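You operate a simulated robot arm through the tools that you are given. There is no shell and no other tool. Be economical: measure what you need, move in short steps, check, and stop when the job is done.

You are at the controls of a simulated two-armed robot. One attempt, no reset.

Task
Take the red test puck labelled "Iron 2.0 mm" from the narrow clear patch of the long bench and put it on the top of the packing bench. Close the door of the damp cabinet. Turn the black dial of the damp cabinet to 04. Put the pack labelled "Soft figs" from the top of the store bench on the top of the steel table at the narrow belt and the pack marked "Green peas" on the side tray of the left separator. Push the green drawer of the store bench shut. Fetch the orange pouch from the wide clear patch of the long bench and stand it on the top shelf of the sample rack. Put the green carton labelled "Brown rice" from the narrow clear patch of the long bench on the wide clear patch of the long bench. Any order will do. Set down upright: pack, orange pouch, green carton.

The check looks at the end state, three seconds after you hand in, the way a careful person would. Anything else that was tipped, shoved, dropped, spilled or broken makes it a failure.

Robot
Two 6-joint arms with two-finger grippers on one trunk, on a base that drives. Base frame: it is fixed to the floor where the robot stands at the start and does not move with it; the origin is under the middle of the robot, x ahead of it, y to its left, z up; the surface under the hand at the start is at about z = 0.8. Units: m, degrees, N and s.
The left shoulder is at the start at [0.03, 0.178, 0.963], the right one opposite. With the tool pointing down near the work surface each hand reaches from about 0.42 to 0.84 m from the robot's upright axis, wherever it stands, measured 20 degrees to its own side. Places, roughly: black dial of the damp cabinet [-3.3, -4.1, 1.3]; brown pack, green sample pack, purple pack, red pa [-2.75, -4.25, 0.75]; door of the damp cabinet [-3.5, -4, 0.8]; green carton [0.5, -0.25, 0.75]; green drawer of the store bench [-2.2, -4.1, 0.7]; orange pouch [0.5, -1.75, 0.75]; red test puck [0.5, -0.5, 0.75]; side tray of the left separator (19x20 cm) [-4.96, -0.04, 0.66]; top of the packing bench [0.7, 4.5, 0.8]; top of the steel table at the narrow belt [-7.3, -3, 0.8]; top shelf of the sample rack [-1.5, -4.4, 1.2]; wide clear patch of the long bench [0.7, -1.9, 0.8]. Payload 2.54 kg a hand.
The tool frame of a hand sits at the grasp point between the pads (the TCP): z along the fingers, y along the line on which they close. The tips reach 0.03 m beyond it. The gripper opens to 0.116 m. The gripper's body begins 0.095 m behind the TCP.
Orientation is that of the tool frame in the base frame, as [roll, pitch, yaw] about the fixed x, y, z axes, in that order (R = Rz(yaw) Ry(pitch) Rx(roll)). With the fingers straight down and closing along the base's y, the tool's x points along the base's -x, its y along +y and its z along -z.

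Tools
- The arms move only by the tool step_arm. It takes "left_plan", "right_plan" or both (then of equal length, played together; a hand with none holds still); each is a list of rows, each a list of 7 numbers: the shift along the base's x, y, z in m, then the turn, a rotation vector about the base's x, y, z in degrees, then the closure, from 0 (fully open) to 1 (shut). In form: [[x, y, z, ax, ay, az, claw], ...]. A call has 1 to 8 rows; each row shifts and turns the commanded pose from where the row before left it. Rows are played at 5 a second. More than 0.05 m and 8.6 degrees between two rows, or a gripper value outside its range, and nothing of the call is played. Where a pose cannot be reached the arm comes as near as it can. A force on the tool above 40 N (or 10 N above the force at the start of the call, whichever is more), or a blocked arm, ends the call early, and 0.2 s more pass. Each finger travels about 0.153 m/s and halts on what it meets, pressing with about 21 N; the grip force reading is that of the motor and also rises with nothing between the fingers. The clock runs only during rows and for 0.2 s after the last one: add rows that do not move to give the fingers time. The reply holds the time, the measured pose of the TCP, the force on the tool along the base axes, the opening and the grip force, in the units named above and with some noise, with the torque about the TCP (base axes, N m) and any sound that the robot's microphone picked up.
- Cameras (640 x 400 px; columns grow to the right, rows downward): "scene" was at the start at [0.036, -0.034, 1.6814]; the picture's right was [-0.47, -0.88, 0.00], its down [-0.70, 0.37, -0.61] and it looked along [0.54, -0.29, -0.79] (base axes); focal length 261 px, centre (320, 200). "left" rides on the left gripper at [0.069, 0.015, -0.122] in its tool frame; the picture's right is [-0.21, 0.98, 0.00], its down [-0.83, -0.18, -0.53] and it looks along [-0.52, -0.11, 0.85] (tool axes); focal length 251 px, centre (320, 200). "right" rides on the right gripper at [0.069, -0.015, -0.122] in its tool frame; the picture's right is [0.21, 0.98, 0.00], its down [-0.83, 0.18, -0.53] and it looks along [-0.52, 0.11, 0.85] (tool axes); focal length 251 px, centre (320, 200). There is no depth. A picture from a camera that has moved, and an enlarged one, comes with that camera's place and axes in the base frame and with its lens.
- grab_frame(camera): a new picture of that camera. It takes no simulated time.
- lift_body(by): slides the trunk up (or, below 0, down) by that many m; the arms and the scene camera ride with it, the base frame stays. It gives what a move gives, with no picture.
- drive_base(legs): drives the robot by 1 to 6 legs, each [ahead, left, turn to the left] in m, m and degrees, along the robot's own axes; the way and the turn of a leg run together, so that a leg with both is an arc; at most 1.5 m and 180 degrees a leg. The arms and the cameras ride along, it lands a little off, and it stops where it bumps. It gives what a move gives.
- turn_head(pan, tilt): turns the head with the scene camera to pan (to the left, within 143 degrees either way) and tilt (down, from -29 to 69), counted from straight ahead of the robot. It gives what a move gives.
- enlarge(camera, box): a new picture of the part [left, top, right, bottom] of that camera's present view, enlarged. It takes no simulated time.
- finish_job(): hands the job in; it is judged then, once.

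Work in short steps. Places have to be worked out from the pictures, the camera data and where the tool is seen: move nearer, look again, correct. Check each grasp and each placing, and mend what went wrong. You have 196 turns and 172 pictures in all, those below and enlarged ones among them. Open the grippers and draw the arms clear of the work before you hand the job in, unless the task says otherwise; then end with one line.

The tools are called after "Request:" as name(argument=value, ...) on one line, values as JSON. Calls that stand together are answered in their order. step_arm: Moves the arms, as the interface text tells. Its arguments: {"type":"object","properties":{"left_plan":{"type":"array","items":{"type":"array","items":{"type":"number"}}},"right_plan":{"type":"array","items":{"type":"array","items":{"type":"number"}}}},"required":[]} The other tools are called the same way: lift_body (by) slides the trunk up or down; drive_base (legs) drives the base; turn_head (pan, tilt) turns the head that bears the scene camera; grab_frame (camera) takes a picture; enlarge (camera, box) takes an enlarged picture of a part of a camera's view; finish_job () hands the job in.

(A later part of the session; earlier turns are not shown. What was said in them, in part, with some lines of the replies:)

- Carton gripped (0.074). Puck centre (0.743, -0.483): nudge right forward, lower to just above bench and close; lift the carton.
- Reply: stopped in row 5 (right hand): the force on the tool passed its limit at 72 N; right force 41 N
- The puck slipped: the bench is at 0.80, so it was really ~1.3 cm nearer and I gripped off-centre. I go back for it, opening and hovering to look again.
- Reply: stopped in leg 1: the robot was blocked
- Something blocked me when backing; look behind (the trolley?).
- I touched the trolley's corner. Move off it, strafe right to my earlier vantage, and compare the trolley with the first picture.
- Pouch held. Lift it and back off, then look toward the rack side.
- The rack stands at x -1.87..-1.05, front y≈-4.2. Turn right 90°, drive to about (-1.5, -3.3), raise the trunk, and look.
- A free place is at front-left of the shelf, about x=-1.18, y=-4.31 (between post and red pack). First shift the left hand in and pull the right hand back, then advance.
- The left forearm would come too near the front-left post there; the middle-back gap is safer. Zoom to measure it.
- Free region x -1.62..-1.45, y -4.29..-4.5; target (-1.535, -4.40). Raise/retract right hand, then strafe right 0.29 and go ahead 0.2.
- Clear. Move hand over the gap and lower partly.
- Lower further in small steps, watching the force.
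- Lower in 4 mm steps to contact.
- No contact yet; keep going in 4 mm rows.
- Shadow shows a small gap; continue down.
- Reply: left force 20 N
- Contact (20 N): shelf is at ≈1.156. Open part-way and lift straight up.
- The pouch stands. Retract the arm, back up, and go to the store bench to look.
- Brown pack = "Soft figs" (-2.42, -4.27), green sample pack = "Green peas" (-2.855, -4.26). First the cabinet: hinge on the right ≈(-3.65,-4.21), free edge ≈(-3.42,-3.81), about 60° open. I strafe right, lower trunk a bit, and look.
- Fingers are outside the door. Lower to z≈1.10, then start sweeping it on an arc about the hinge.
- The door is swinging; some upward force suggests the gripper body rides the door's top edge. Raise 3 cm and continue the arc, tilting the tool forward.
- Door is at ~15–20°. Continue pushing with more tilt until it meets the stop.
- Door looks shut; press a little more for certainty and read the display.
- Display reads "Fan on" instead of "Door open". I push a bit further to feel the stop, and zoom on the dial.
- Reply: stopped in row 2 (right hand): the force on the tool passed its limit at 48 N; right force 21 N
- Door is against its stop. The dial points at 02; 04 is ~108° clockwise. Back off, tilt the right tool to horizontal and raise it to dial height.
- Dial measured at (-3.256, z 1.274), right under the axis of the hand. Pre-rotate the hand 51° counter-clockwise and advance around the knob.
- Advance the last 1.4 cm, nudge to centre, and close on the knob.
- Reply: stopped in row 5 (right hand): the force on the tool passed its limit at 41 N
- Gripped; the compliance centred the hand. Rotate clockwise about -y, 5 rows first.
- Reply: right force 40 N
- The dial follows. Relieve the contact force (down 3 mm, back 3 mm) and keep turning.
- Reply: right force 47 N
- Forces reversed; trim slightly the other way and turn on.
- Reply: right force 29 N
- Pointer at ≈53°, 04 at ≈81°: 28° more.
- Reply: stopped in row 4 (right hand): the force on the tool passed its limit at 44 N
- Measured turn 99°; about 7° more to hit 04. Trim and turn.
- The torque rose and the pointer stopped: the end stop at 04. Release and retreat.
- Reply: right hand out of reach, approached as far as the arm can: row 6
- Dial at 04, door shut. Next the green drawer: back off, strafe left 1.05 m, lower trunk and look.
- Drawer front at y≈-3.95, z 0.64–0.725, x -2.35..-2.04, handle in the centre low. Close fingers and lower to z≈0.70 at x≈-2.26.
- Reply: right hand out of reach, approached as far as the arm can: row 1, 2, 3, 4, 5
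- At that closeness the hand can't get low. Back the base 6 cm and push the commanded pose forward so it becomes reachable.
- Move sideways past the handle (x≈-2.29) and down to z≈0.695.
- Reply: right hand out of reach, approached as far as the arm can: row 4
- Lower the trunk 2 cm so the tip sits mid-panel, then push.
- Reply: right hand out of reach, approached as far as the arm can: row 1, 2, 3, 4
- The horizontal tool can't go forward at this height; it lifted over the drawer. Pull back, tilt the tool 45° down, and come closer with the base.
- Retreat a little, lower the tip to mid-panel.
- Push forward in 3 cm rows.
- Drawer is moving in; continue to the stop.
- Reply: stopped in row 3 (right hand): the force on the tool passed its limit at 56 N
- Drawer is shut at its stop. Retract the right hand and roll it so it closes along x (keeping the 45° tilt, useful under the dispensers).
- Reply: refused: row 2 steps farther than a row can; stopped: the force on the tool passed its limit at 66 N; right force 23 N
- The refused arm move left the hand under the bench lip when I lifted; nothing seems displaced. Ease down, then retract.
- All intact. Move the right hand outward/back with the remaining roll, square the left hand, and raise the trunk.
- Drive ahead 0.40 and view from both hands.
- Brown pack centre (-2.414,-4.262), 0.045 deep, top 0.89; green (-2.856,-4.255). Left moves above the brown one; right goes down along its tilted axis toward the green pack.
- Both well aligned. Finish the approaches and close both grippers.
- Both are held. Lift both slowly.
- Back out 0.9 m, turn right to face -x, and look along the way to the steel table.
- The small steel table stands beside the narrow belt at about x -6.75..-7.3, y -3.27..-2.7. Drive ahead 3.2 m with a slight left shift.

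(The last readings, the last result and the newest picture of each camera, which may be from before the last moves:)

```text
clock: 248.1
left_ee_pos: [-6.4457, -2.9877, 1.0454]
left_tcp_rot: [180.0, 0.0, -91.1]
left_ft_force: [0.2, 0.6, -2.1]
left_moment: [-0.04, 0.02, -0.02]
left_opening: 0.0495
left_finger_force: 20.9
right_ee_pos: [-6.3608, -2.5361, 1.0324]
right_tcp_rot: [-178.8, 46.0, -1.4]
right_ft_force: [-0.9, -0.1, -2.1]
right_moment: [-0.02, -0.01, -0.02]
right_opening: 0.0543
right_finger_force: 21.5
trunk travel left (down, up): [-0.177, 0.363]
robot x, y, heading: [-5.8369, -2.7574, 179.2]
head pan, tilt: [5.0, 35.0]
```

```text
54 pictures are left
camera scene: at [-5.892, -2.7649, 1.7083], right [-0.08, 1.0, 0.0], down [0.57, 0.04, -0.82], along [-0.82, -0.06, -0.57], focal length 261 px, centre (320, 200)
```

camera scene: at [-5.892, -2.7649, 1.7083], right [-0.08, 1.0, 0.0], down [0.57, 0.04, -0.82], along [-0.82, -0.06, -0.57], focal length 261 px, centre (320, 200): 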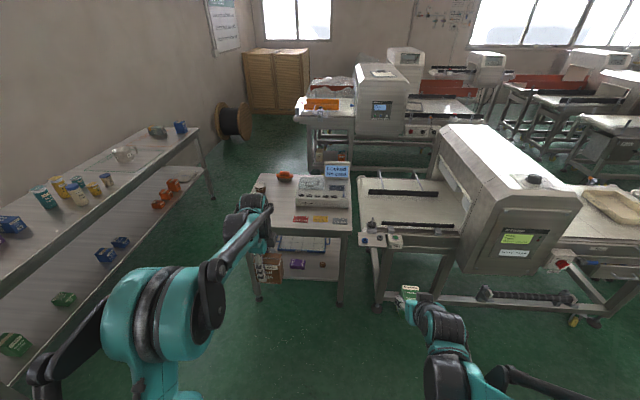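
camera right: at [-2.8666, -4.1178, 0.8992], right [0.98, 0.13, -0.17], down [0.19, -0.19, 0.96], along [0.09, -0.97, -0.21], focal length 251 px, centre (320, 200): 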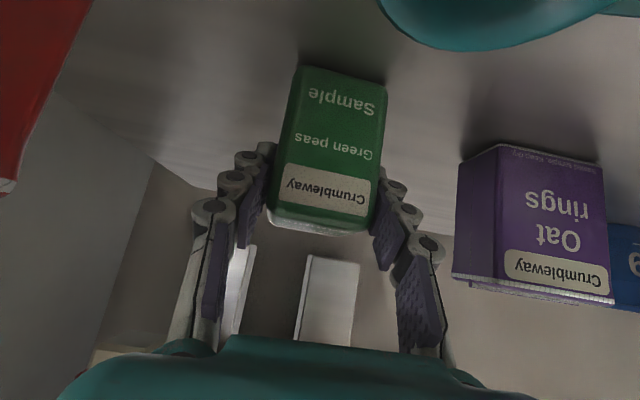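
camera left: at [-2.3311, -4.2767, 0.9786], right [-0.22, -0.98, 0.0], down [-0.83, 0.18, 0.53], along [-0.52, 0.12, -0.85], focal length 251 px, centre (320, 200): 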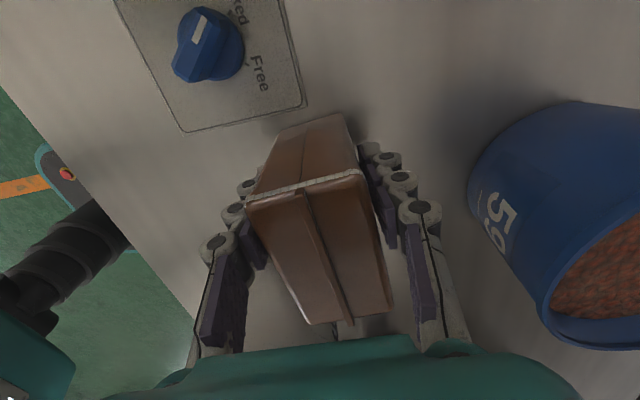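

Zoom on the table top for a free spot.

Request:
enlarge(camera="scene", box=[235, 160, 375, 250])

Request:
grab_frame(camera="left")

```text
4.44 times, centred on (305, 205) of scene
camera zoom: at [-5.892, -2.7649, 1.7083], right [-0.08, 1.0, 0.0], down [0.57, 0.04, -0.82], along [-0.82, -0.06, -0.57], focal length 1162 px, centre (387, 178)
```

zoom: 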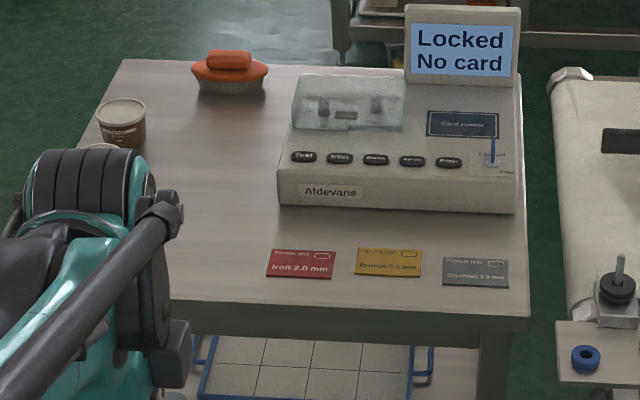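

```text
52 pictures are left
camera left: at [-6.4617, -3.0562, 1.1679], right [-0.97, 0.23, 0.0], down [0.2, 0.82, 0.53], along [0.12, 0.52, -0.85], focal length 251 px, centre (320, 200)
```

left: 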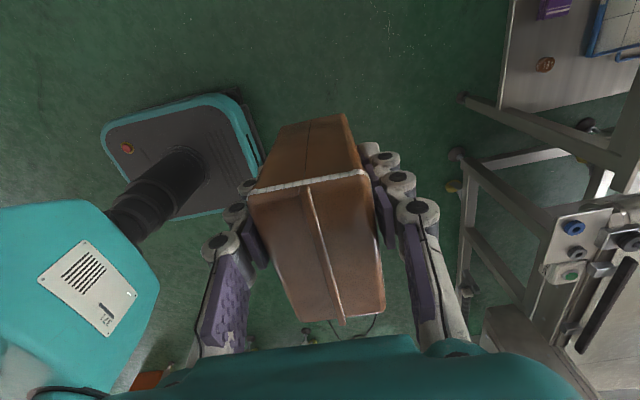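

Free area at about (-7.05,-3.11), left of the cards/register. Raise the right hand 10 cm, drive ahead 0.5 and 0.1 left.

Request:
step_arm(right_plan=[[0, 0, 0.04, 0, 0, 0, 1], [0, 0, 0.04, 0, 0, 0, 1], [0, 0, 0.03, 0, 0, 0, 1]])

Request:
drive_base(legs=[[0, 0.11, 0.7], [0.5, 0, 0]])

Request:
grab_frame(camera="scene")

Request:
grab_frame(camera="left")

```text
clock: 248.9
left_ee_pos: [-6.4451, -2.9873, 1.046]
left_tcp_rot: [179.9, 0.1, -91.2]
left_ft_force: [0.5, 0.0, -3.3]
left_moment: [-0.01, 0.02, 0.03]
left_opening: 0.0493
left_finger_force: 20.6
right_ee_pos: [-6.3578, -2.5378, 1.1439]
right_tcp_rot: [-178.8, 46.1, -1.4]
right_ft_force: [0.3, 1.1, -2.5]
right_moment: [0.01, -0.04, -0.02]
right_opening: 0.0543
right_finger_force: 21.2
trunk travel left (down, up): [-0.177, 0.363]
robot x, y, heading: [-5.8284, -2.7564, 179.3]
head pan, tilt: [5.0, 35.0]
```

```text
clock: 252.6
left_ee_pos: [-6.9502, -3.1108, 1.0445]
left_tcp_rot: [-180.0, 0.1, -90.2]
left_ft_force: [0.0, -0.9, -3.5]
left_moment: [-0.05, -0.02, 0.0]
left_opening: 0.0494
left_finger_force: 21.4
right_ee_pos: [-6.8695, -2.6578, 1.1437]
right_tcp_rot: [-178.8, 45.9, -0.5]
right_ft_force: [-0.3, 0.1, -2.2]
right_moment: [-0.01, -0.04, 0.0]
right_opening: 0.0546
right_finger_force: 22.4
trunk travel left (down, up): [-0.177, 0.363]
robot x, y, heading: [-6.3388, -2.8704, -179.7]
head pan, tilt: [5.0, 35.0]
```

```text
51 pictures are left
camera scene: at [-6.3997, -2.8778, 1.7082], right [-0.09, 1.0, 0.0], down [0.57, 0.05, -0.82], along [-0.82, -0.08, -0.57], focal length 261 px, centre (320, 200)
```

scene: 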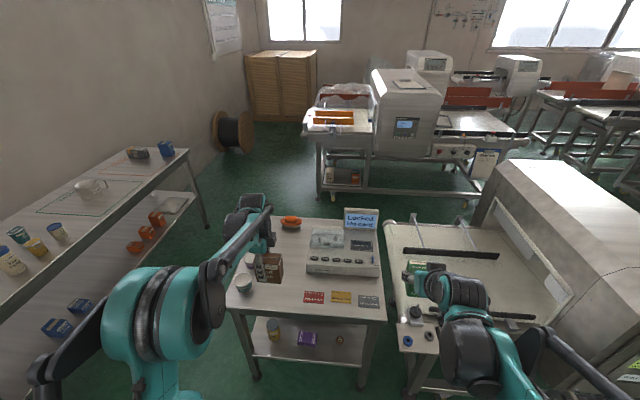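

```text
50 pictures are left
camera left: at [-6.9641, -3.1786, 1.1675], right [-0.98, 0.22, 0.0], down [0.18, 0.83, 0.53], along [0.12, 0.52, -0.85], focal length 251 px, centre (320, 200)
```

left: 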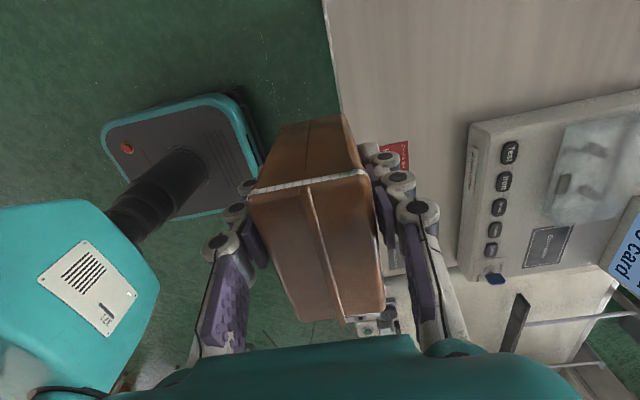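

Target (-7.075,-3.125), clear of jars and register. Move over and down to near contact.

Request:
step_arm(left_plan=[[-0.042, -0.005, 0, 0, 0, 0, 1], [-0.042, -0.005, 0, 0, 0, 0, 1], [-0.041, -0.004, 0, 0, 0, 0, 1], [0, 0, -0.045, 0, 0, 0, 1], [0, 0, -0.045, 0, 0, 0, 1], [0, 0, -0.045, 0, 0, 0, 1], [0, 0, -0.03, 0, 0, 0, 1], [0, 0, 0, 0, 0, 0, 1]])

Request:
enlarge(camera="scene", box=[210, 200, 400, 320])

Request:
grab_frame(camera="left")

```text
clock: 254.4
left_ee_pos: [-7.0734, -3.1239, 0.8791]
left_tcp_rot: [-179.9, 0.0, -90.2]
left_ft_force: [-0.6, -1.2, -3.0]
left_moment: [-0.04, -0.01, -0.02]
left_opening: 0.0494
left_finger_force: 21.2
right_ee_pos: [-6.8695, -2.6567, 1.1431]
right_tcp_rot: [-178.8, 46.0, -0.5]
right_ft_force: [-0.3, 0.7, -1.7]
right_moment: [0.0, 0.01, -0.02]
right_opening: 0.0547
right_finger_force: 21.1
trunk travel left (down, up): [-0.177, 0.363]
robot x, y, heading: [-6.3399, -2.8747, -179.7]
head pan, tilt: [5.0, 35.0]
```

```text
3.33 times, centred on (305, 260) of scene
camera zoom: at [-6.3985, -2.8778, 1.7083], right [-0.09, 1.0, 0.0], down [0.57, 0.05, -0.82], along [-0.82, -0.08, -0.57], focal length 871 px, centre (370, 0)
```

zoom: 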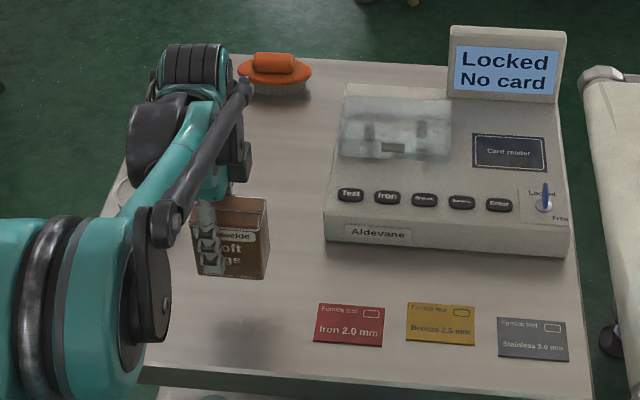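

```text
48 pictures are left
camera left: at [-7.0884, -3.192, 1.0019], right [-0.98, 0.22, 0.0], down [0.18, 0.83, 0.53], along [0.12, 0.52, -0.85], focal length 251 px, centre (320, 200)
```

left: 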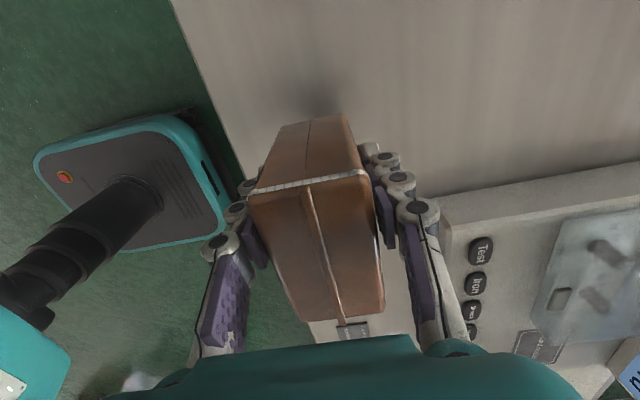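

The shadow shows a gap; the table is lower. Descend in 8 mm rows until contact.

Request:
step_arm(left_plan=[[0, 0, -0.008, 0, 0, 0, 1], [0, 0, -0.008, 0, 0, 0, 1], [0, 0, -0.008, 0, 0, 0, 1], [0, 0, -0.006, 0, 0, 0, 1], [0, 0, 0, 0, 0, 0, 1]])

Request:
enlarge(camera="scene", box=[210, 200, 400, 320])

```text
clock: 255.6
left_ee_pos: [-7.074, -3.1249, 0.8494]
left_tcp_rot: [-179.9, 0.0, -90.2]
left_ft_force: [0.2, -0.2, -3.0]
left_moment: [-0.04, 0.01, 0.0]
left_opening: 0.0493
left_finger_force: 21.7
right_ee_pos: [-6.8705, -2.6576, 1.1434]
right_tcp_rot: [-178.8, 45.9, -0.4]
right_ft_force: [-0.3, 0.6, -2.6]
right_moment: [0.02, -0.05, -0.01]
right_opening: 0.0542
right_finger_force: 21.0
trunk travel left (down, up): [-0.177, 0.363]
robot x, y, heading: [-6.3407, -2.8717, -179.8]
head pan, tilt: [5.0, 35.0]
```

```text
3.33 times, centred on (305, 260) of scene
camera zoom: at [-6.3988, -2.8778, 1.7083], right [-0.09, 1.0, 0.0], down [0.57, 0.05, -0.82], along [-0.82, -0.08, -0.57], focal length 871 px, centre (370, 0)
```

zoom: 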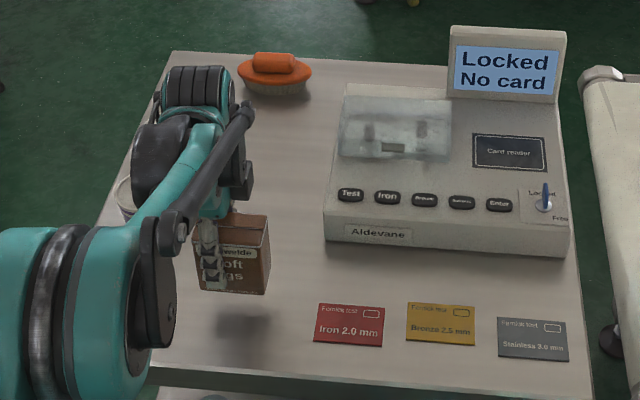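

About 45 mm more judging by the shadow. Lower 36 mm, then feel.

Request:
step_arm(left_plan=[[0, 0, -0.012, 0, 0, 0, 1], [0, 0, -0.012, 0, 0, 0, 1], [0, 0, -0.008, 0, 0, 0, 1], [0, 0, -0.004, 0, 0, 0, 1], [0, 0, -0.004, 0, 0, 0, 1], [0, 0, -0.003, 0, 0, 0, 1], [0, 0, 0, 0, 0, 0, 1]])

Request:
enlarge(camera="scene", box=[210, 200, 400, 320])

```text
clock: 257.2
left_ee_pos: [-7.0745, -3.1233, 0.8076]
left_tcp_rot: [180.0, 0.0, -90.3]
left_ft_force: [-0.6, -0.1, -1.9]
left_moment: [-0.05, -0.02, -0.05]
left_opening: 0.0495
left_finger_force: 20.3
right_ee_pos: [-6.8697, -2.657, 1.1438]
right_tcp_rot: [-178.9, 45.8, -0.6]
right_ft_force: [0.3, -0.7, -1.8]
right_moment: [0.02, -0.02, 0.01]
right_opening: 0.0542
right_finger_force: 20.9
trunk travel left (down, up): [-0.177, 0.363]
robot x, y, heading: [-6.3371, -2.8743, -179.7]
head pan, tilt: [5.0, 35.0]
```

```text
3.33 times, centred on (305, 260) of scene
camera zoom: at [-6.3989, -2.8779, 1.7083], right [-0.09, 1.0, 0.0], down [0.57, 0.05, -0.82], along [-0.82, -0.08, -0.57], focal length 871 px, centre (370, 0)
```

zoom: 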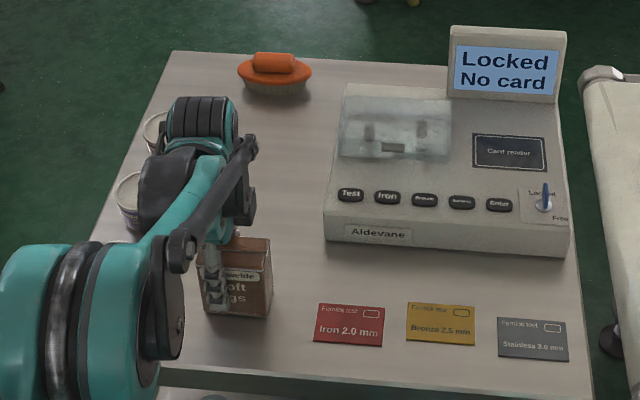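

Request:
step_arm(left_plan=[[0, 0, -0.004, 0, 0, 0, 1], [0, 0, -0.003, 0, 0, 0, 1], [0, 0, -0.003, 0, 0, 0, 1], [0, 0, -0.003, 0, 0, 0, 1]])

```text
clock: 258.2
left_ee_pos: [-7.0709, -3.1228, 0.7945]
left_tcp_rot: [179.9, 0.0, -90.2]
left_ft_force: [0.9, -0.3, 19.1]
left_moment: [0.05, 0.01, 0.05]
left_opening: 0.0499
left_finger_force: 20.9
right_ee_pos: [-6.8681, -2.6565, 1.1442]
right_tcp_rot: [-178.9, 46.0, -0.6]
right_ft_force: [-1.0, -0.6, -1.4]
right_moment: [-0.04, -0.02, -0.01]
right_opening: 0.0544
right_finger_force: 21.2
trunk travel left (down, up): [-0.177, 0.363]
robot x, y, heading: [-6.3379, -2.8717, -179.4]
head pan, tilt: [5.0, 35.0]
```

Contact (19 N). Open to ~0.08 and lift straight up.

Request:
step_arm(left_plan=[[0, 0, 0.002, 0, 0, 0, 0.6], [0, 0, 0, 0, 0, 0, 0.33], [0, 0, 0, 0, 0, 0, 0.33], [0, 0, 0.03, 0, 0, 0, 0.33], [0, 0, 0.045, 0, 0, 0, 0.33], [0, 0, 0.045, 0, 0, 0, 0.33], [0, 0, 0.045, 0, 0, 0, 0.33], [0, 0, 0.045, 0, 0, 0, 0.33]])

Request:
enlarge(camera="scene", box=[210, 200, 400, 320])

Request:
grab_frame(camera="left")

```text
clock: 260.0
left_ee_pos: [-7.0733, -3.1251, 1.007]
left_tcp_rot: [-180.0, 0.0, -90.2]
left_ft_force: [-0.4, -0.5, 0.3]
left_moment: [0.01, 0.02, 0.0]
left_opening: 0.0776
left_finger_force: 0.1
right_ee_pos: [-6.8693, -2.6568, 1.1444]
right_tcp_rot: [-178.9, 46.0, -0.5]
right_ft_force: [0.4, 0.2, -2.6]
right_moment: [-0.02, 0.01, 0.0]
right_opening: 0.0542
right_finger_force: 20.7
trunk travel left (down, up): [-0.177, 0.363]
robot x, y, heading: [-6.3398, -2.8708, -179.4]
head pan, tilt: [5.0, 35.0]
```

```text
3.33 times, centred on (305, 260) of scene
camera zoom: at [-6.3976, -2.8774, 1.7083], right [-0.09, 1.0, 0.0], down [0.57, 0.05, -0.82], along [-0.82, -0.08, -0.57], focal length 871 px, centre (370, 0)
```

zoom: 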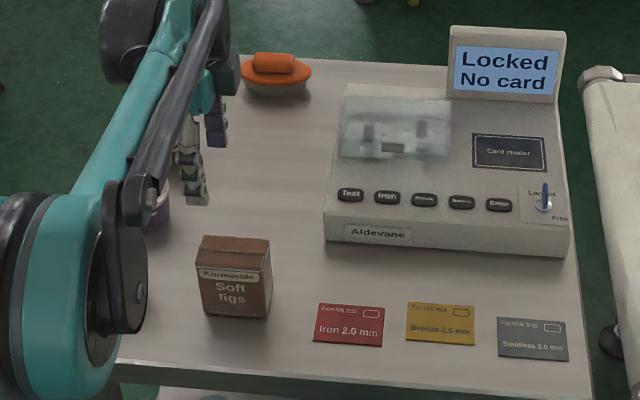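

```text
44 pictures are left
camera left: at [-7.0878, -3.1935, 1.13], right [-0.98, 0.22, 0.0], down [0.18, 0.83, 0.53], along [0.12, 0.52, -0.85], focal length 251 px, centre (320, 200)
```

left: 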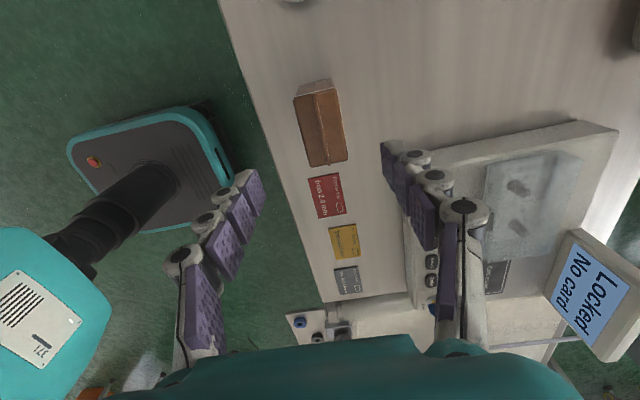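

Figs stand on the steel table. Now back away and go round to the +x side of the separator, then look.

Request:
drive_base(legs=[[-1.5, 0, 0], [-1.3, 0, 0], [0, 1.0, 0], [0, -1.0, 0]])

Request:
turn_head(pan=-60, tilt=25)

Request:
grab_frame(camera="scene")

```text
clock: 283.2
left_ee_pos: [-4.2607, -3.1284, 1.0063]
left_tcp_rot: [-180.0, 0.0, -89.9]
left_ft_force: [0.4, 0.6, -0.3]
left_moment: [-0.01, -0.01, -0.02]
left_opening: 0.0777
left_finger_force: 0.0
right_ee_pos: [-4.0586, -2.6595, 1.1437]
right_tcp_rot: [-178.9, 46.1, -0.1]
right_ft_force: [-0.3, 0.3, -2.2]
right_moment: [-0.05, -0.02, 0.01]
right_opening: 0.0546
right_finger_force: 21.1
trunk travel left (down, up): [-0.177, 0.363]
robot x, y, heading: [-3.5269, -2.8722, -179.7]
head pan, tilt: [5.0, 35.0]
```

```text
clock: 284.6
left_ee_pos: [-4.261, -3.1282, 1.006]
left_tcp_rot: [-180.0, 0.0, -90.0]
left_ft_force: [-0.3, -0.4, 0.0]
left_moment: [0.03, 0.02, 0.02]
left_opening: 0.0778
left_finger_force: 0.1
right_ee_pos: [-4.0581, -2.66, 1.1441]
right_tcp_rot: [-178.8, 45.9, -0.1]
right_ft_force: [-0.2, 0.5, -2.4]
right_moment: [-0.01, -0.02, -0.02]
right_opening: 0.0544
right_finger_force: 20.9
trunk travel left (down, up): [-0.177, 0.363]
robot x, y, heading: [-3.5248, -2.8698, -179.5]
head pan, tilt: [-60.0, 25.0]
```

```text
43 pictures are left
camera scene: at [-3.5456, -2.7891, 1.724], right [0.86, 0.51, 0.0], down [0.22, -0.36, -0.91], along [-0.46, 0.78, -0.42], focal length 261 px, centre (320, 200)
```

scene: 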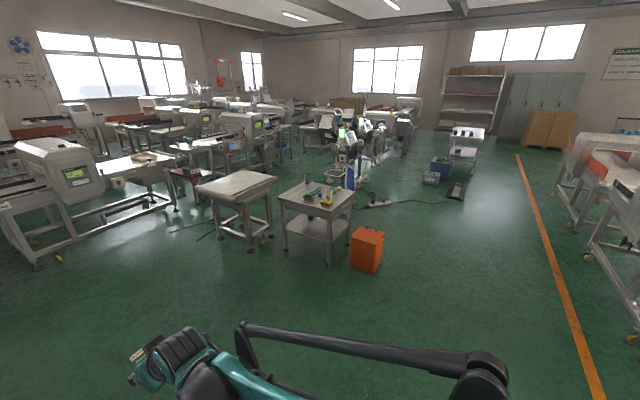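

Zoom on the separators.

Request:
enlarge(camera="scene", box=[260, 90, 460, 215])

```text
3.20 times, centred on (360, 152) of scene
camera zoom: at [-3.5456, -2.7891, 1.724], right [0.86, 0.51, 0.0], down [0.22, -0.36, -0.91], along [-0.46, 0.78, -0.42], focal length 836 px, centre (192, 352)
```

zoom: 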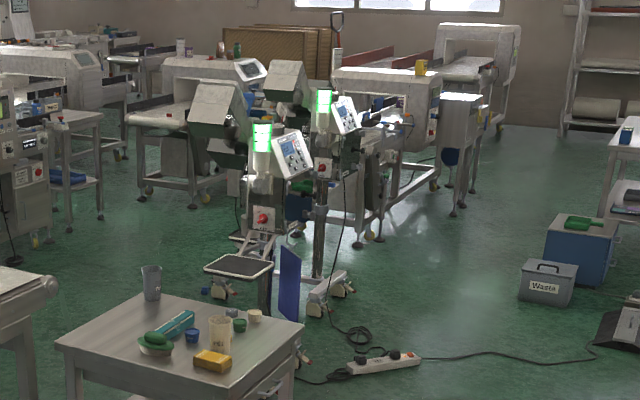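

Tray consistent with (-4.95,-0.04,0.66). Pull the left hand back (to stay clear of the small table), then strafe right 2.7 m.

Request:
step_arm(left_plan=[[0.04, 0, 0.02, 0, 0, 0, 0.33], [0.04, 0, 0.02, 0, 0, 0, 0.33], [0.04, 0, 0.02, 0, 0, 0, 0.33], [0.02, 0, 0.02, 0, 0, 0, 0.33]])

Request:
drive_base(legs=[[0, -1.4, 0], [0, -1.3, -0.3]])

Request:
turn_head(pan=0, tilt=38)

Request:
grab_frame(camera="scene")

```text
clock: 285.6
left_ee_pos: [-4.1191, -3.1283, 1.0865]
left_tcp_rot: [180.0, 0.0, -89.8]
left_ft_force: [0.1, 0.0, 0.8]
left_moment: [0.01, 0.04, 0.01]
left_opening: 0.0775
left_finger_force: 0.1
right_ee_pos: [-4.058, -2.6594, 1.1436]
right_tcp_rot: [-178.9, 46.0, -0.1]
right_ft_force: [0.1, 0.3, -1.8]
right_moment: [0.01, -0.03, 0.03]
right_opening: 0.0544
right_finger_force: 20.9
trunk travel left (down, up): [-0.177, 0.363]
robot x, y, heading: [-3.5264, -2.8701, -179.6]
head pan, tilt: [-60.0, 25.0]
```

```text
clock: 298.9
left_ee_pos: [-4.1464, -0.3996, 1.0865]
left_tcp_rot: [180.0, 0.0, -90.1]
left_ft_force: [-0.2, 0.0, 0.4]
left_moment: [-0.01, -0.01, -0.01]
left_opening: 0.0774
left_finger_force: 0.1
right_ee_pos: [-4.0837, 0.0703, 1.1438]
right_tcp_rot: [-178.9, 46.1, -0.5]
right_ft_force: [0.6, 0.7, -2.5]
right_moment: [-0.05, -0.04, -0.02]
right_opening: 0.0542
right_finger_force: 20.8
trunk travel left (down, up): [-0.177, 0.363]
robot x, y, heading: [-3.5506, -0.1426, -179.7]
head pan, tilt: [-60.0, 25.0]
```

```text
clock: 300.1
left_ee_pos: [-4.1478, -0.4006, 1.086]
left_tcp_rot: [180.0, -0.1, -90.0]
left_ft_force: [0.2, 0.3, -0.8]
left_moment: [-0.01, -0.01, 0.02]
left_opening: 0.0778
left_finger_force: 0.0
right_ee_pos: [-4.0827, 0.0696, 1.1437]
right_tcp_rot: [-178.8, 45.9, -0.2]
right_ft_force: [-0.3, -0.6, -2.7]
right_moment: [-0.03, -0.05, 0.01]
right_opening: 0.0541
right_finger_force: 21.4
trunk travel left (down, up): [-0.177, 0.363]
robot x, y, heading: [-3.5522, -0.1424, -179.7]
head pan, tilt: [0.0, 38.0]
```

```text
41 pictures are left
camera scene: at [-3.6105, -0.1425, 1.7037], right [-0.01, 1.0, 0.0], down [0.62, 0.0, -0.79], along [-0.79, -0.01, -0.62], focal length 261 px, centre (320, 200)
```

scene: 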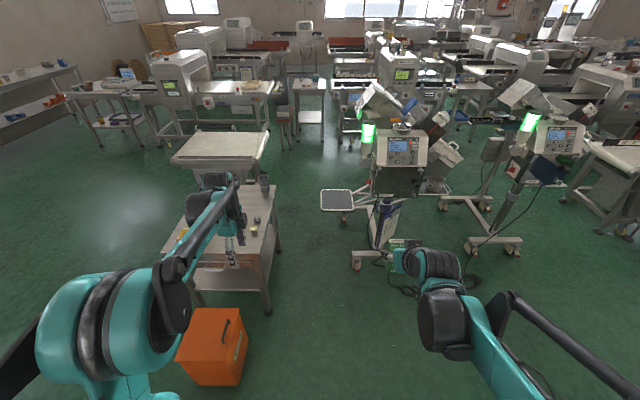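

Clear approach. Move the right hand in line with the tray (y≈-0.057), then drive ahead 0.6.

Request:
step_arm(right_plan=[[0, -0.043, 0, 0, 0, 0, 1], [0, -0.043, 0, 0, 0, 0, 1], [0, -0.04, 0, 0, 0, 0, 1]])

Request:
drive_base(legs=[[0.6, 0, 0]])

Request:
grab_frame(camera="scene")

Request:
grab_frame(camera="right")

```text
clock: 300.9
left_ee_pos: [-4.1466, -0.4002, 1.0867]
left_tcp_rot: [180.0, 0.0, -90.1]
left_ft_force: [-0.3, -0.6, 0.5]
left_moment: [-0.01, -0.02, 0.02]
left_opening: 0.0779
left_finger_force: 0.0
right_ee_pos: [-4.0827, -0.0581, 1.1434]
right_tcp_rot: [-178.8, 45.9, -0.5]
right_ft_force: [0.5, -0.2, -2.2]
right_moment: [0.0, -0.04, 0.0]
right_opening: 0.0545
right_finger_force: 20.8
trunk travel left (down, up): [-0.177, 0.363]
robot x, y, heading: [-3.5535, -0.145, -179.9]
head pan, tilt: [0.0, 38.0]
```

```text
clock: 304.4
left_ee_pos: [-4.752, -0.4063, 1.0853]
left_tcp_rot: [179.9, 0.0, -90.0]
left_ft_force: [-0.2, -0.1, -0.5]
left_moment: [0.0, -0.04, 0.01]
left_opening: 0.0776
left_finger_force: 0.1
right_ee_pos: [-4.6882, -0.0615, 1.1424]
right_tcp_rot: [-178.9, 45.9, -0.2]
right_ft_force: [-0.2, -0.1, -2.7]
right_moment: [0.04, 0.0, -0.01]
right_opening: 0.0544
right_finger_force: 21.0
trunk travel left (down, up): [-0.177, 0.363]
robot x, y, heading: [-4.162, -0.1476, -179.4]
head pan, tilt: [0.0, 38.0]
```

```text
40 pictures are left
camera scene: at [-4.2161, -0.1477, 1.7037], right [-0.01, 1.0, 0.0], down [0.62, 0.01, -0.79], along [-0.79, -0.01, -0.62], focal length 261 px, centre (320, 200)
```

scene: 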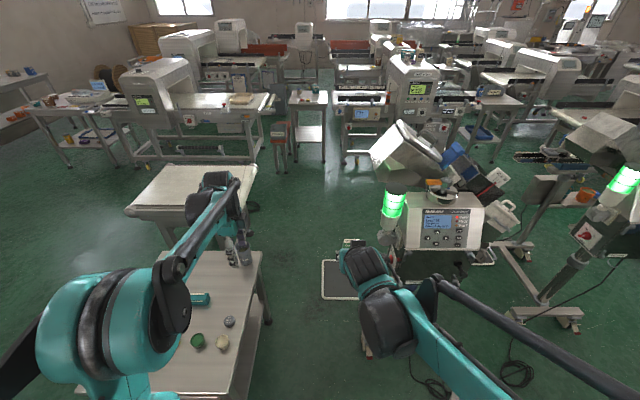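

```text
39 pictures are left
camera right: at [-4.5517, -0.0511, 1.1783], right [0.13, -0.98, -0.17], down [-0.19, -0.19, 0.96], along [-0.97, -0.09, -0.22], focal length 251 px, centre (320, 200)
```

right: 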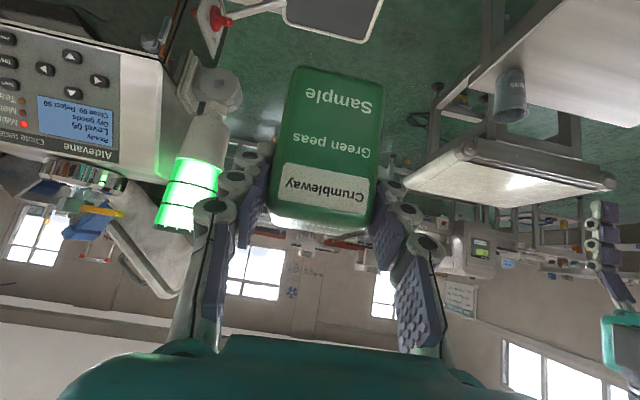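

Tray spans x -5.06..-4.85, y -0.15..0.04. Lower the hand in front of the tray first (away from the lamp), shifting to y≈-0.075.

Request:
step_arm(right_plan=[[0, -0.008, -0.042, 0, 0, 0, 1], [0, -0.006, -0.042, 0, 0, 0, 1], [0, 0, -0.042, 0, 0, 0, 1], [0, 0, -0.042, 0, 0, 0, 1], [0, 0, -0.042, 0, 0, 0, 1], [-0.01, 0, -0.042, 0, 0, 0, 1], [-0.02, 0, -0.042, 0, 0, 0, 1]])

Request:
grab_frame(camera="scene")

Request:
grab_frame(camera="right")

```text
clock: 306.0
left_ee_pos: [-4.7518, -0.4063, 1.0848]
left_tcp_rot: [-180.0, 0.0, -90.0]
left_ft_force: [-1.0, -0.6, -0.3]
left_moment: [-0.01, -0.04, 0.01]
left_opening: 0.0775
left_finger_force: 0.1
right_ee_pos: [-4.7579, -0.0911, 0.9036]
right_tcp_rot: [-178.8, 45.7, -0.2]
right_ft_force: [-0.6, 0.0, -1.7]
right_moment: [-0.02, -0.05, 0.03]
right_opening: 0.0546
right_finger_force: 20.7
right hand out of reach, approached as far as the arm can: row 5, 6, 7
trunk travel left (down, up): [-0.177, 0.363]
robot x, y, heading: [-4.1599, -0.1475, -179.6]
head pan, tilt: [0.0, 38.0]
```

```text
38 pictures are left
camera scene: at [-4.2176, -0.148, 1.7036], right [-0.01, 1.0, 0.0], down [0.62, 0.01, -0.79], along [-0.79, -0.01, -0.62], focal length 261 px, centre (320, 200)
```

scene: 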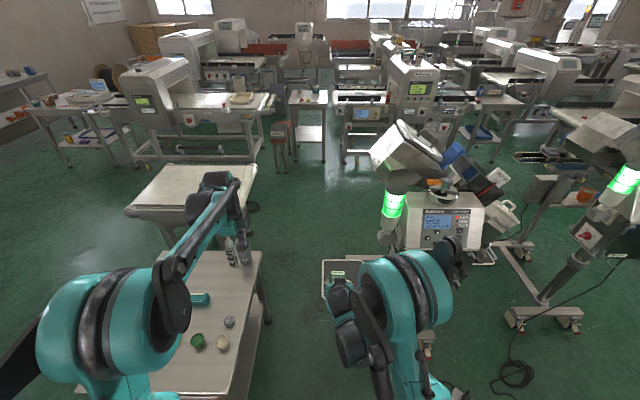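

```text
37 pictures are left
camera right: at [-4.6214, -0.079, 0.9393], right [0.13, -0.98, -0.17], down [-0.2, -0.19, 0.96], along [-0.97, -0.09, -0.22], focal length 251 px, centre (320, 200)
```

right: 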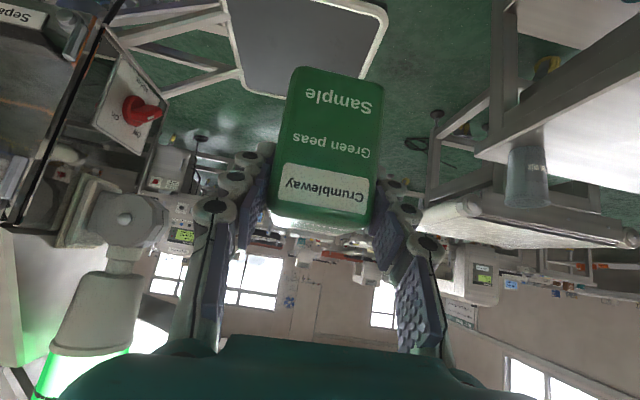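

The low, close pose is out of reach; lower the trunk 0.10 instead (raising the left hand 0.12 first to keep clear of the table items).

Request:
step_arm(left_plan=[[0, 0, 0.04, 0, 0, 0, 0.33], [0, 0, 0.04, 0, 0, 0, 0.33], [0, 0, 0.04, 0, 0, 0, 0.33]])

Request:
lift_body(by=-0.1)

```text
clock: 306.8
left_ee_pos: [-4.751, -0.4065, 1.208]
left_tcp_rot: [-180.0, 0.1, -90.0]
left_ft_force: [0.2, -0.3, 1.1]
left_moment: [-0.01, 0.02, 0.01]
left_opening: 0.0776
left_finger_force: 0.0
right_ee_pos: [-4.7549, -0.0909, 0.9044]
right_tcp_rot: [-178.8, 45.7, -0.3]
right_ft_force: [-0.1, 1.2, -2.2]
right_moment: [0.03, 0.0, 0.02]
right_opening: 0.0544
right_finger_force: 21.4
trunk travel left (down, up): [-0.177, 0.363]
robot x, y, heading: [-4.1615, -0.1497, -179.2]
head pan, tilt: [0.0, 38.0]
```

```text
clock: 308.1
left_ee_pos: [-4.7509, -0.4056, 1.1059]
left_tcp_rot: [-180.0, 0.0, -89.9]
left_ft_force: [0.5, -0.2, 0.1]
left_moment: [-0.01, -0.01, -0.02]
left_opening: 0.0779
left_finger_force: 0.0
right_ee_pos: [-4.756, -0.0913, 0.8048]
right_tcp_rot: [-178.9, 45.8, -0.2]
right_ft_force: [0.0, 0.0, -2.9]
right_moment: [0.0, -0.05, -0.01]
right_opening: 0.0545
right_finger_force: 20.8
trunk travel left (down, up): [-0.077, 0.463]
robot x, y, heading: [-4.1559, -0.1462, -179.4]
head pan, tilt: [0.0, 38.0]
```

Advance over the tray at z≈0.80.

Request:
step_arm(right_plan=[[-0.04, 0.003, 0, 0, 0, 0, 1], [-0.04, 0.003, 0, 0, 0, 0, 1], [-0.04, 0.003, 0, 0, 0, 0, 1], [-0.04, 0.003, 0, 0, 0, 0, 1], [-0.038, 0, 0, 0, 0, 0, 1], [0, 0, 0, 0, 0, 0, 1]])

Request:
grab_frame(camera="scene")

Request:
grab_frame(camera="right")

```text
clock: 309.5
left_ee_pos: [-4.7505, -0.4067, 1.1081]
left_tcp_rot: [179.9, 0.1, -89.9]
left_ft_force: [-0.5, 0.4, 0.7]
left_moment: [-0.01, 0.03, -0.04]
left_opening: 0.0777
left_finger_force: 0.1
right_ee_pos: [-4.9542, -0.0792, 0.8055]
right_tcp_rot: [-178.7, 45.8, -0.2]
right_ft_force: [-0.1, 0.4, -3.3]
right_moment: [-0.03, -0.02, 0.01]
right_opening: 0.0542
right_finger_force: 21.0
trunk travel left (down, up): [-0.077, 0.463]
robot x, y, heading: [-4.16, -0.1496, -179.9]
head pan, tilt: [0.0, 38.0]
```

```text
36 pictures are left
camera scene: at [-4.2149, -0.1477, 1.6038], right [-0.01, 1.0, 0.0], down [0.62, 0.01, -0.79], along [-0.79, -0.01, -0.62], focal length 261 px, centre (320, 200)
```

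scene: 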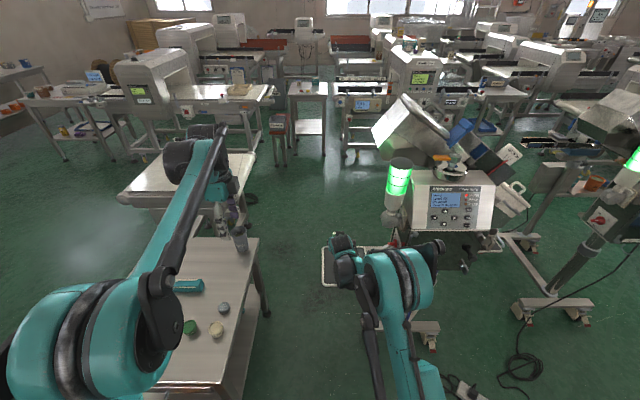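

```text
35 pictures are left
camera right: at [-4.8179, -0.0672, 0.8409], right [0.13, -0.98, -0.17], down [-0.2, -0.19, 0.96], along [-0.97, -0.09, -0.22], focal length 251 px, centre (320, 200)
```

right: 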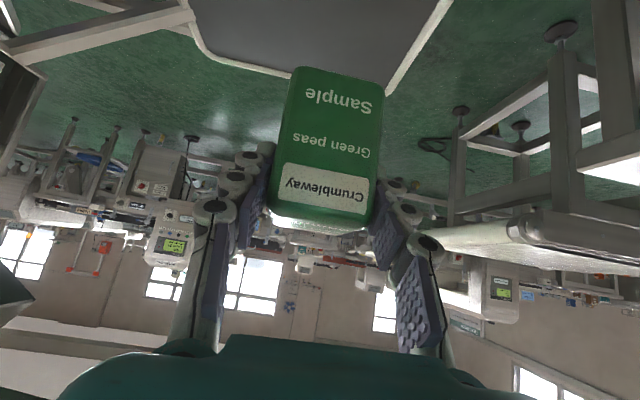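

Pack hangs over the tray interior. Shift +2 cm in y and lower toward contact.

Request:
step_arm(right_plan=[[0, 0.018, -0.015, 0, 0, 0, 1], [0, 0, -0.02, 0, 0, 0, 1], [0, 0, -0.015, 0, 0, 0, 1], [0, 0, -0.008, 0, 0, 0, 1], [0, 0, 0, 0, 0, 0, 1]])

Request:
grab_frame(camera="right")

```text
clock: 310.7
left_ee_pos: [-4.7502, -0.4076, 1.1076]
left_tcp_rot: [180.0, 0.0, -90.1]
left_ft_force: [-0.2, -0.2, 0.3]
left_moment: [-0.03, 0.0, -0.01]
left_opening: 0.0779
left_finger_force: 0.1
right_ee_pos: [-4.9542, -0.0601, 0.7462]
right_tcp_rot: [-178.8, 45.8, -0.2]
right_ft_force: [0.2, -0.7, -3.2]
right_moment: [0.01, -0.01, 0.03]
right_opening: 0.0542
right_finger_force: 21.3
trunk travel left (down, up): [-0.077, 0.463]
robot x, y, heading: [-4.161, -0.1504, -179.5]
head pan, tilt: [0.0, 38.0]
```

```text
34 pictures are left
camera right: at [-4.8181, -0.0488, 0.7821], right [0.13, -0.98, -0.17], down [-0.2, -0.19, 0.96], along [-0.97, -0.09, -0.22], focal length 251 px, centre (320, 200)
```

right: 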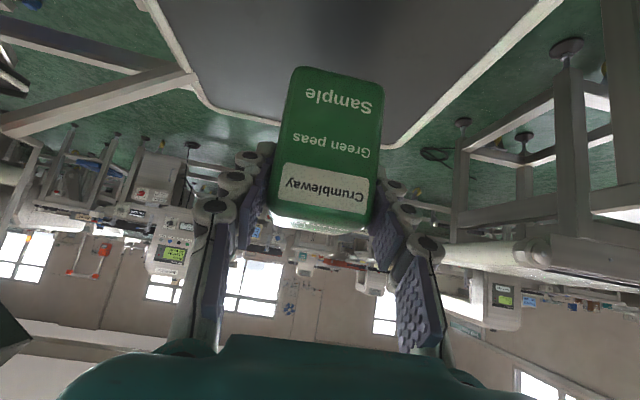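

Continue in 4 mm rows.

Request:
step_arm(right_plan=[[0, 0, -0.005, 0, 0, 0, 1], [0, 0, -0.005, 0, 0, 0, 1], [0, 0, -0.004, 0, 0, 0, 1], [0, 0, -0.004, 0, 0, 0, 1], [0, 0, -0.003, 0, 0, 0, 1], [0, 0, 0, 0, 0, 0, 1]])

Request:
grab_frame(camera="right")

```text
clock: 312.1
left_ee_pos: [-4.7499, -0.4071, 1.1063]
left_tcp_rot: [180.0, 0.0, -90.0]
left_ft_force: [0.4, -0.1, -0.1]
left_moment: [0.0, -0.01, -0.01]
left_opening: 0.0776
left_finger_force: 0.1
right_ee_pos: [-4.9548, -0.0611, 0.7259]
right_tcp_rot: [-178.8, 45.7, -0.3]
right_ft_force: [-0.5, 0.1, -2.6]
right_moment: [0.0, -0.06, -0.01]
right_opening: 0.0543
right_finger_force: 20.9
trunk travel left (down, up): [-0.077, 0.463]
robot x, y, heading: [-4.1592, -0.1464, -179.4]
head pan, tilt: [0.0, 38.0]
```

```text
33 pictures are left
camera right: at [-4.818, -0.0486, 0.7609], right [0.13, -0.98, -0.17], down [-0.2, -0.19, 0.96], along [-0.97, -0.09, -0.22], focal length 251 px, centre (320, 200)
```

right: 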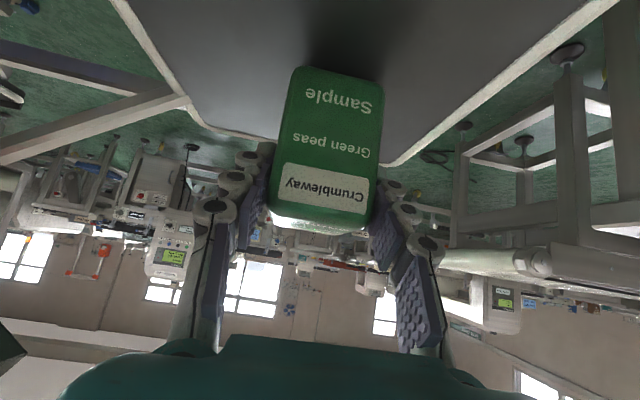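

Shadow on the tray appears just below the pack; a few more mm.

Request:
step_arm(right_plan=[[0, 0, -0.004, 0, 0, 0, 1], [0, 0, -0.004, 0, 0, 0, 1], [0, 0, -0.003, 0, 0, 0, 1], [0, 0, -0.003, 0, 0, 0, 1], [0, 0, 0, 0, 0, 0, 1]])

```text
clock: 313.3
left_ee_pos: [-4.7495, -0.4053, 1.1081]
left_tcp_rot: [179.9, 0.1, -90.1]
left_ft_force: [0.6, -0.2, -0.8]
left_moment: [0.0, -0.02, -0.01]
left_opening: 0.0774
left_finger_force: 0.1
right_ee_pos: [-4.9527, -0.0607, 0.7128]
right_tcp_rot: [-178.7, 46.0, -0.3]
right_ft_force: [-1.2, 4.0, 18.0]
right_moment: [-0.03, 0.37, -0.09]
right_opening: 0.0544
right_finger_force: 20.8
trunk travel left (down, up): [-0.077, 0.463]
robot x, y, heading: [-4.1575, -0.149, -179.5]
head pan, tilt: [0.0, 38.0]
```

Contact (18 N). Open and withdraw along the tool axis.

Request:
step_arm(right_plan=[[0, 0, 0.002, 0, 0, 0, 0.7], [0, 0, 0, 0, 0, 0, 0.4], [0, 0, 0, 0, 0, 0, 0.25], [0.0144, 0, 0.0139, 0, 0, 0, 0.25], [0.0288, 0, 0.0278, 0, 0, 0, 0.25], [0.0288, 0, 0.0278, 0, 0, 0, 0.25], [0.0288, 0, 0.0278, 0, 0, 0, 0.25], [0.0288, 0, 0.0278, 0, 0, 0, 0.25]])

Request:
grab_frame(camera="right")

Request:
grab_frame(camera="scene")

```text
clock: 315.1
left_ee_pos: [-4.7493, -0.4063, 1.1074]
left_tcp_rot: [180.0, 0.0, -90.1]
left_ft_force: [0.5, 0.4, 0.0]
left_moment: [0.0, 0.04, 0.0]
left_opening: 0.0775
left_finger_force: 0.1
right_ee_pos: [-4.8238, -0.0616, 0.8393]
right_tcp_rot: [-179.0, 45.9, -0.3]
right_ft_force: [0.8, -0.1, 0.3]
right_moment: [-0.04, -0.01, -0.04]
right_opening: 0.0868
right_finger_force: 0.1
trunk travel left (down, up): [-0.077, 0.463]
robot x, y, heading: [-4.159, -0.149, -179.6]
head pan, tilt: [0.0, 38.0]
```

```text
32 pictures are left
camera right: at [-4.6875, -0.0489, 0.8748], right [0.13, -0.98, -0.17], down [-0.2, -0.19, 0.96], along [-0.97, -0.09, -0.22], focal length 251 px, centre (320, 200)
```

right: 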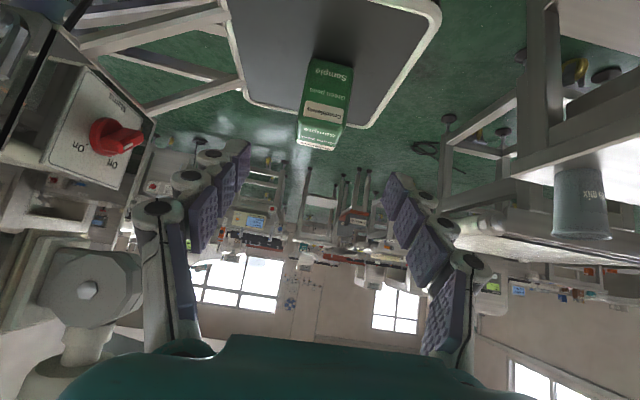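

```text
31 pictures are left
camera scene: at [-4.2137, -0.1477, 1.6038], right [-0.01, 1.0, 0.0], down [0.62, 0.01, -0.79], along [-0.79, -0.01, -0.62], focal length 261 px, centre (320, 200)
```

scene: 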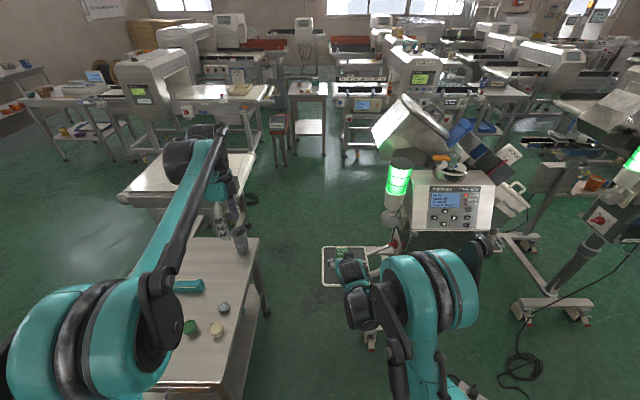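

"Green peas" stands on the tray. Back off and verify, opening grippers.

Request:
drive_base(legs=[[-0.65, 0, 0]])

Request:
step_arm(right_plan=[[0, 0, 0.03, 0, 0, 0, 0], [0, 0, 0.03, 0, 0, 0, 0], [0, 0, 0, 0, 0, 0, 0]], left_plan=[[0, 0, 0, 0, 0, 0, 0], [0, 0, 0, 0, 0, 0, 0], [0, 0, 0, 0, 0, 0, 0]])

Request:
enlarge(camera="scene", box=[280, 110, 440, 230])

```text
clock: 318.8
left_ee_pos: [-4.0899, -0.4009, 1.1074]
left_tcp_rot: [179.9, -0.1, -90.0]
left_ft_force: [-0.1, 0.1, -0.2]
left_moment: [0.0, 0.05, 0.02]
left_opening: 0.0775
left_finger_force: 0.0
right_ee_pos: [-4.1652, -0.0535, 0.8387]
right_tcp_rot: [-178.8, 46.0, -0.2]
right_ft_force: [-0.2, -0.8, 0.4]
right_moment: [-0.01, 0.01, 0.0]
right_opening: 0.0872
right_finger_force: 0.0
trunk travel left (down, up): [-0.077, 0.463]
robot x, y, heading: [-3.4997, -0.1429, -179.6]
head pan, tilt: [0.0, 38.0]
```

```text
clock: 319.6
left_ee_pos: [-4.0906, -0.4005, 1.1075]
left_tcp_rot: [179.9, 0.0, -90.0]
left_ft_force: [1.2, 0.1, -0.1]
left_moment: [-0.01, 0.02, 0.01]
left_opening: 0.1159
left_finger_force: 0.1
right_ee_pos: [-4.1655, -0.0549, 0.8981]
right_tcp_rot: [-178.7, 45.7, -0.3]
right_ft_force: [0.7, -0.5, 0.3]
right_moment: [-0.02, 0.0, 0.02]
right_opening: 0.1161
right_finger_force: 0.0
trunk travel left (down, up): [-0.077, 0.463]
robot x, y, heading: [-3.5003, -0.1438, -179.7]
head pan, tilt: [0.0, 38.0]
```

```text
3.33 times, centred on (360, 170) of scene
camera zoom: at [-3.5559, -0.1421, 1.6037], right [-0.01, 1.0, 0.0], down [0.62, 0.0, -0.79], along [-0.79, -0.01, -0.62], focal length 871 px, centre (187, 300)
```

zoom: 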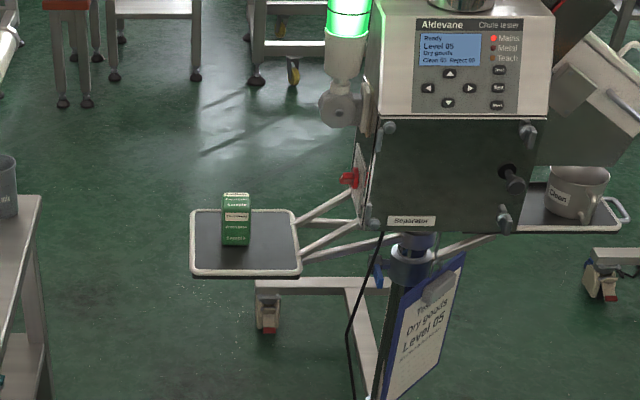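

All good there. Back further and strafe to re-check drawer, cabinet, and rack from a distance.

Request:
drive_base(legs=[[-0.5, 0, 0], [0, 1.4, 0], [0, 0.8, 0]])

Request:
turn_head(pan=85, tilt=20)

Request:
grab_frame(camera="scene")

```text
clock: 333.0
left_ee_pos: [-3.5656, -2.5998, 1.1065]
left_tcp_rot: [180.0, 0.0, -90.1]
left_ft_force: [0.7, -0.4, -0.2]
left_moment: [0.01, 0.01, 0.0]
left_opening: 0.1161
left_finger_force: 0.1
right_ee_pos: [-3.639, -2.2556, 0.8982]
right_tcp_rot: [-178.8, 45.8, -0.5]
right_ft_force: [-0.6, 0.3, 1.2]
right_moment: [0.03, -0.01, -0.02]
right_opening: 0.1159
right_finger_force: 0.1
trunk travel left (down, up): [-0.077, 0.463]
robot x, y, heading: [-2.9725, -2.3432, -179.8]
head pan, tilt: [0.0, 38.0]
```

```text
clock: 334.6
left_ee_pos: [-3.564, -2.5995, 1.1061]
left_tcp_rot: [-180.0, 0.0, -90.1]
left_ft_force: [0.1, -0.8, -0.2]
left_moment: [0.04, -0.02, -0.04]
left_opening: 0.1159
left_finger_force: 0.1
right_ee_pos: [-3.6381, -2.2545, 0.8981]
right_tcp_rot: [-178.8, 45.8, -0.4]
right_ft_force: [0.8, -0.2, -0.6]
right_moment: [-0.05, 0.02, 0.0]
right_opening: 0.1162
right_finger_force: 0.0
trunk travel left (down, up): [-0.077, 0.463]
robot x, y, heading: [-2.9745, -2.3416, -179.7]
head pan, tilt: [85.0, 20.0]
```

```text
29 pictures are left
camera scene: at [-2.9504, -2.4345, 1.6321], right [-1.0, 0.08, 0.0], down [0.03, 0.34, -0.94], along [-0.08, -0.94, -0.34], focal length 261 px, centre (320, 200)
```

scene: 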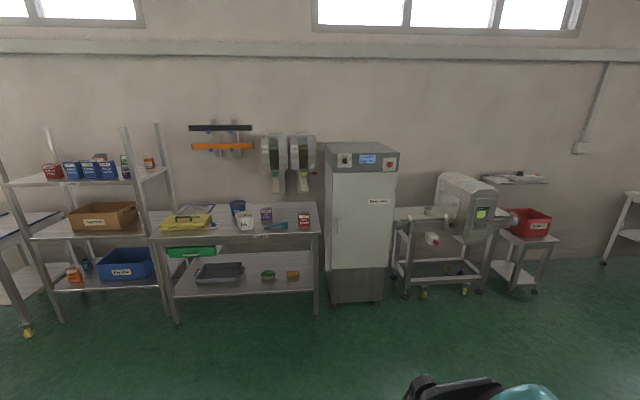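

Request:
enlarge(camera="scene", box=[0, 130, 200, 255])

Request:
enlarge(camera="scene", box=[150, 190, 310, 290])

Request:
enlarge(camera="scene", box=[310, 140, 410, 310])

```text
3.20 times, centred on (100, 192) of scene
camera zoom: at [-2.9504, -2.4345, 1.6321], right [-1.0, 0.08, 0.0], down [0.03, 0.34, -0.94], along [-0.08, -0.94, -0.34], focal length 836 px, centre (1024, 224)
```

zoom: 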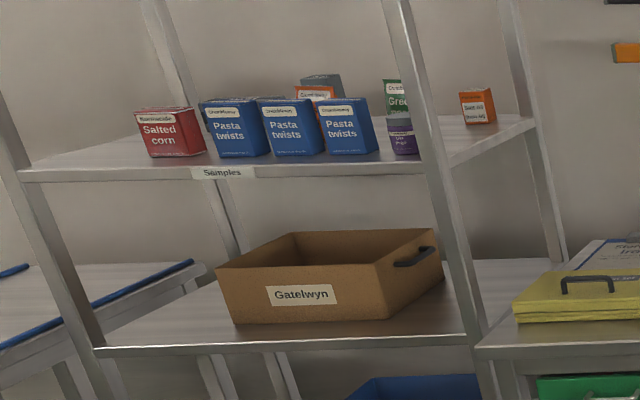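

```text
4.00 times, centred on (230, 240) of scene
camera zoom: at [-2.9504, -2.4345, 1.6321], right [-1.0, 0.08, 0.0], down [0.03, 0.34, -0.94], along [-0.08, -0.94, -0.34], focal length 1045 px, centre (680, 40)
```

zoom: 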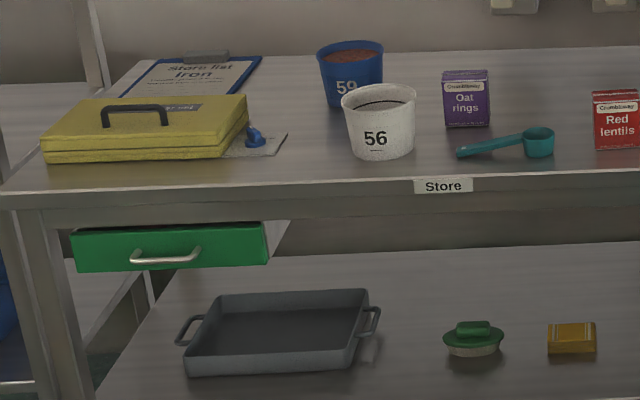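

```text
2.35 times, centred on (360, 225) of scene
camera zoom: at [-2.9504, -2.4345, 1.6321], right [-1.0, 0.08, 0.0], down [0.03, 0.34, -0.94], along [-0.08, -0.94, -0.34], focal length 615 px, centre (226, 141)
```

zoom: 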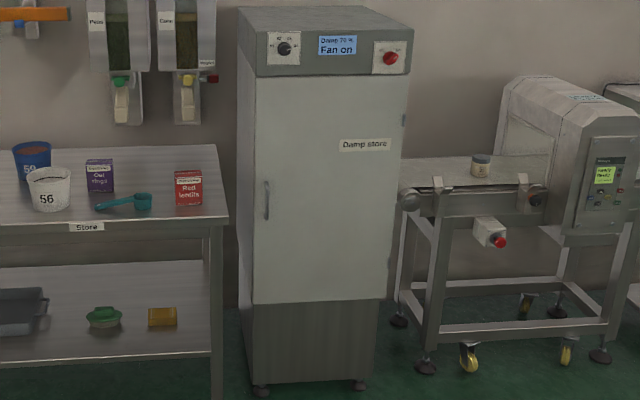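

Everything checks out: drawer flush, door shut, dial at 04, pouch on the rack, packs placed, grippers open and clear. Hand in.

Request:
finish_job()

```text
The job is handed in.
```

I finished every item on the list and handed the job in. Partway through, the base bumped the blue trolley near the packing bench; pictures before and after showed no visible shift.
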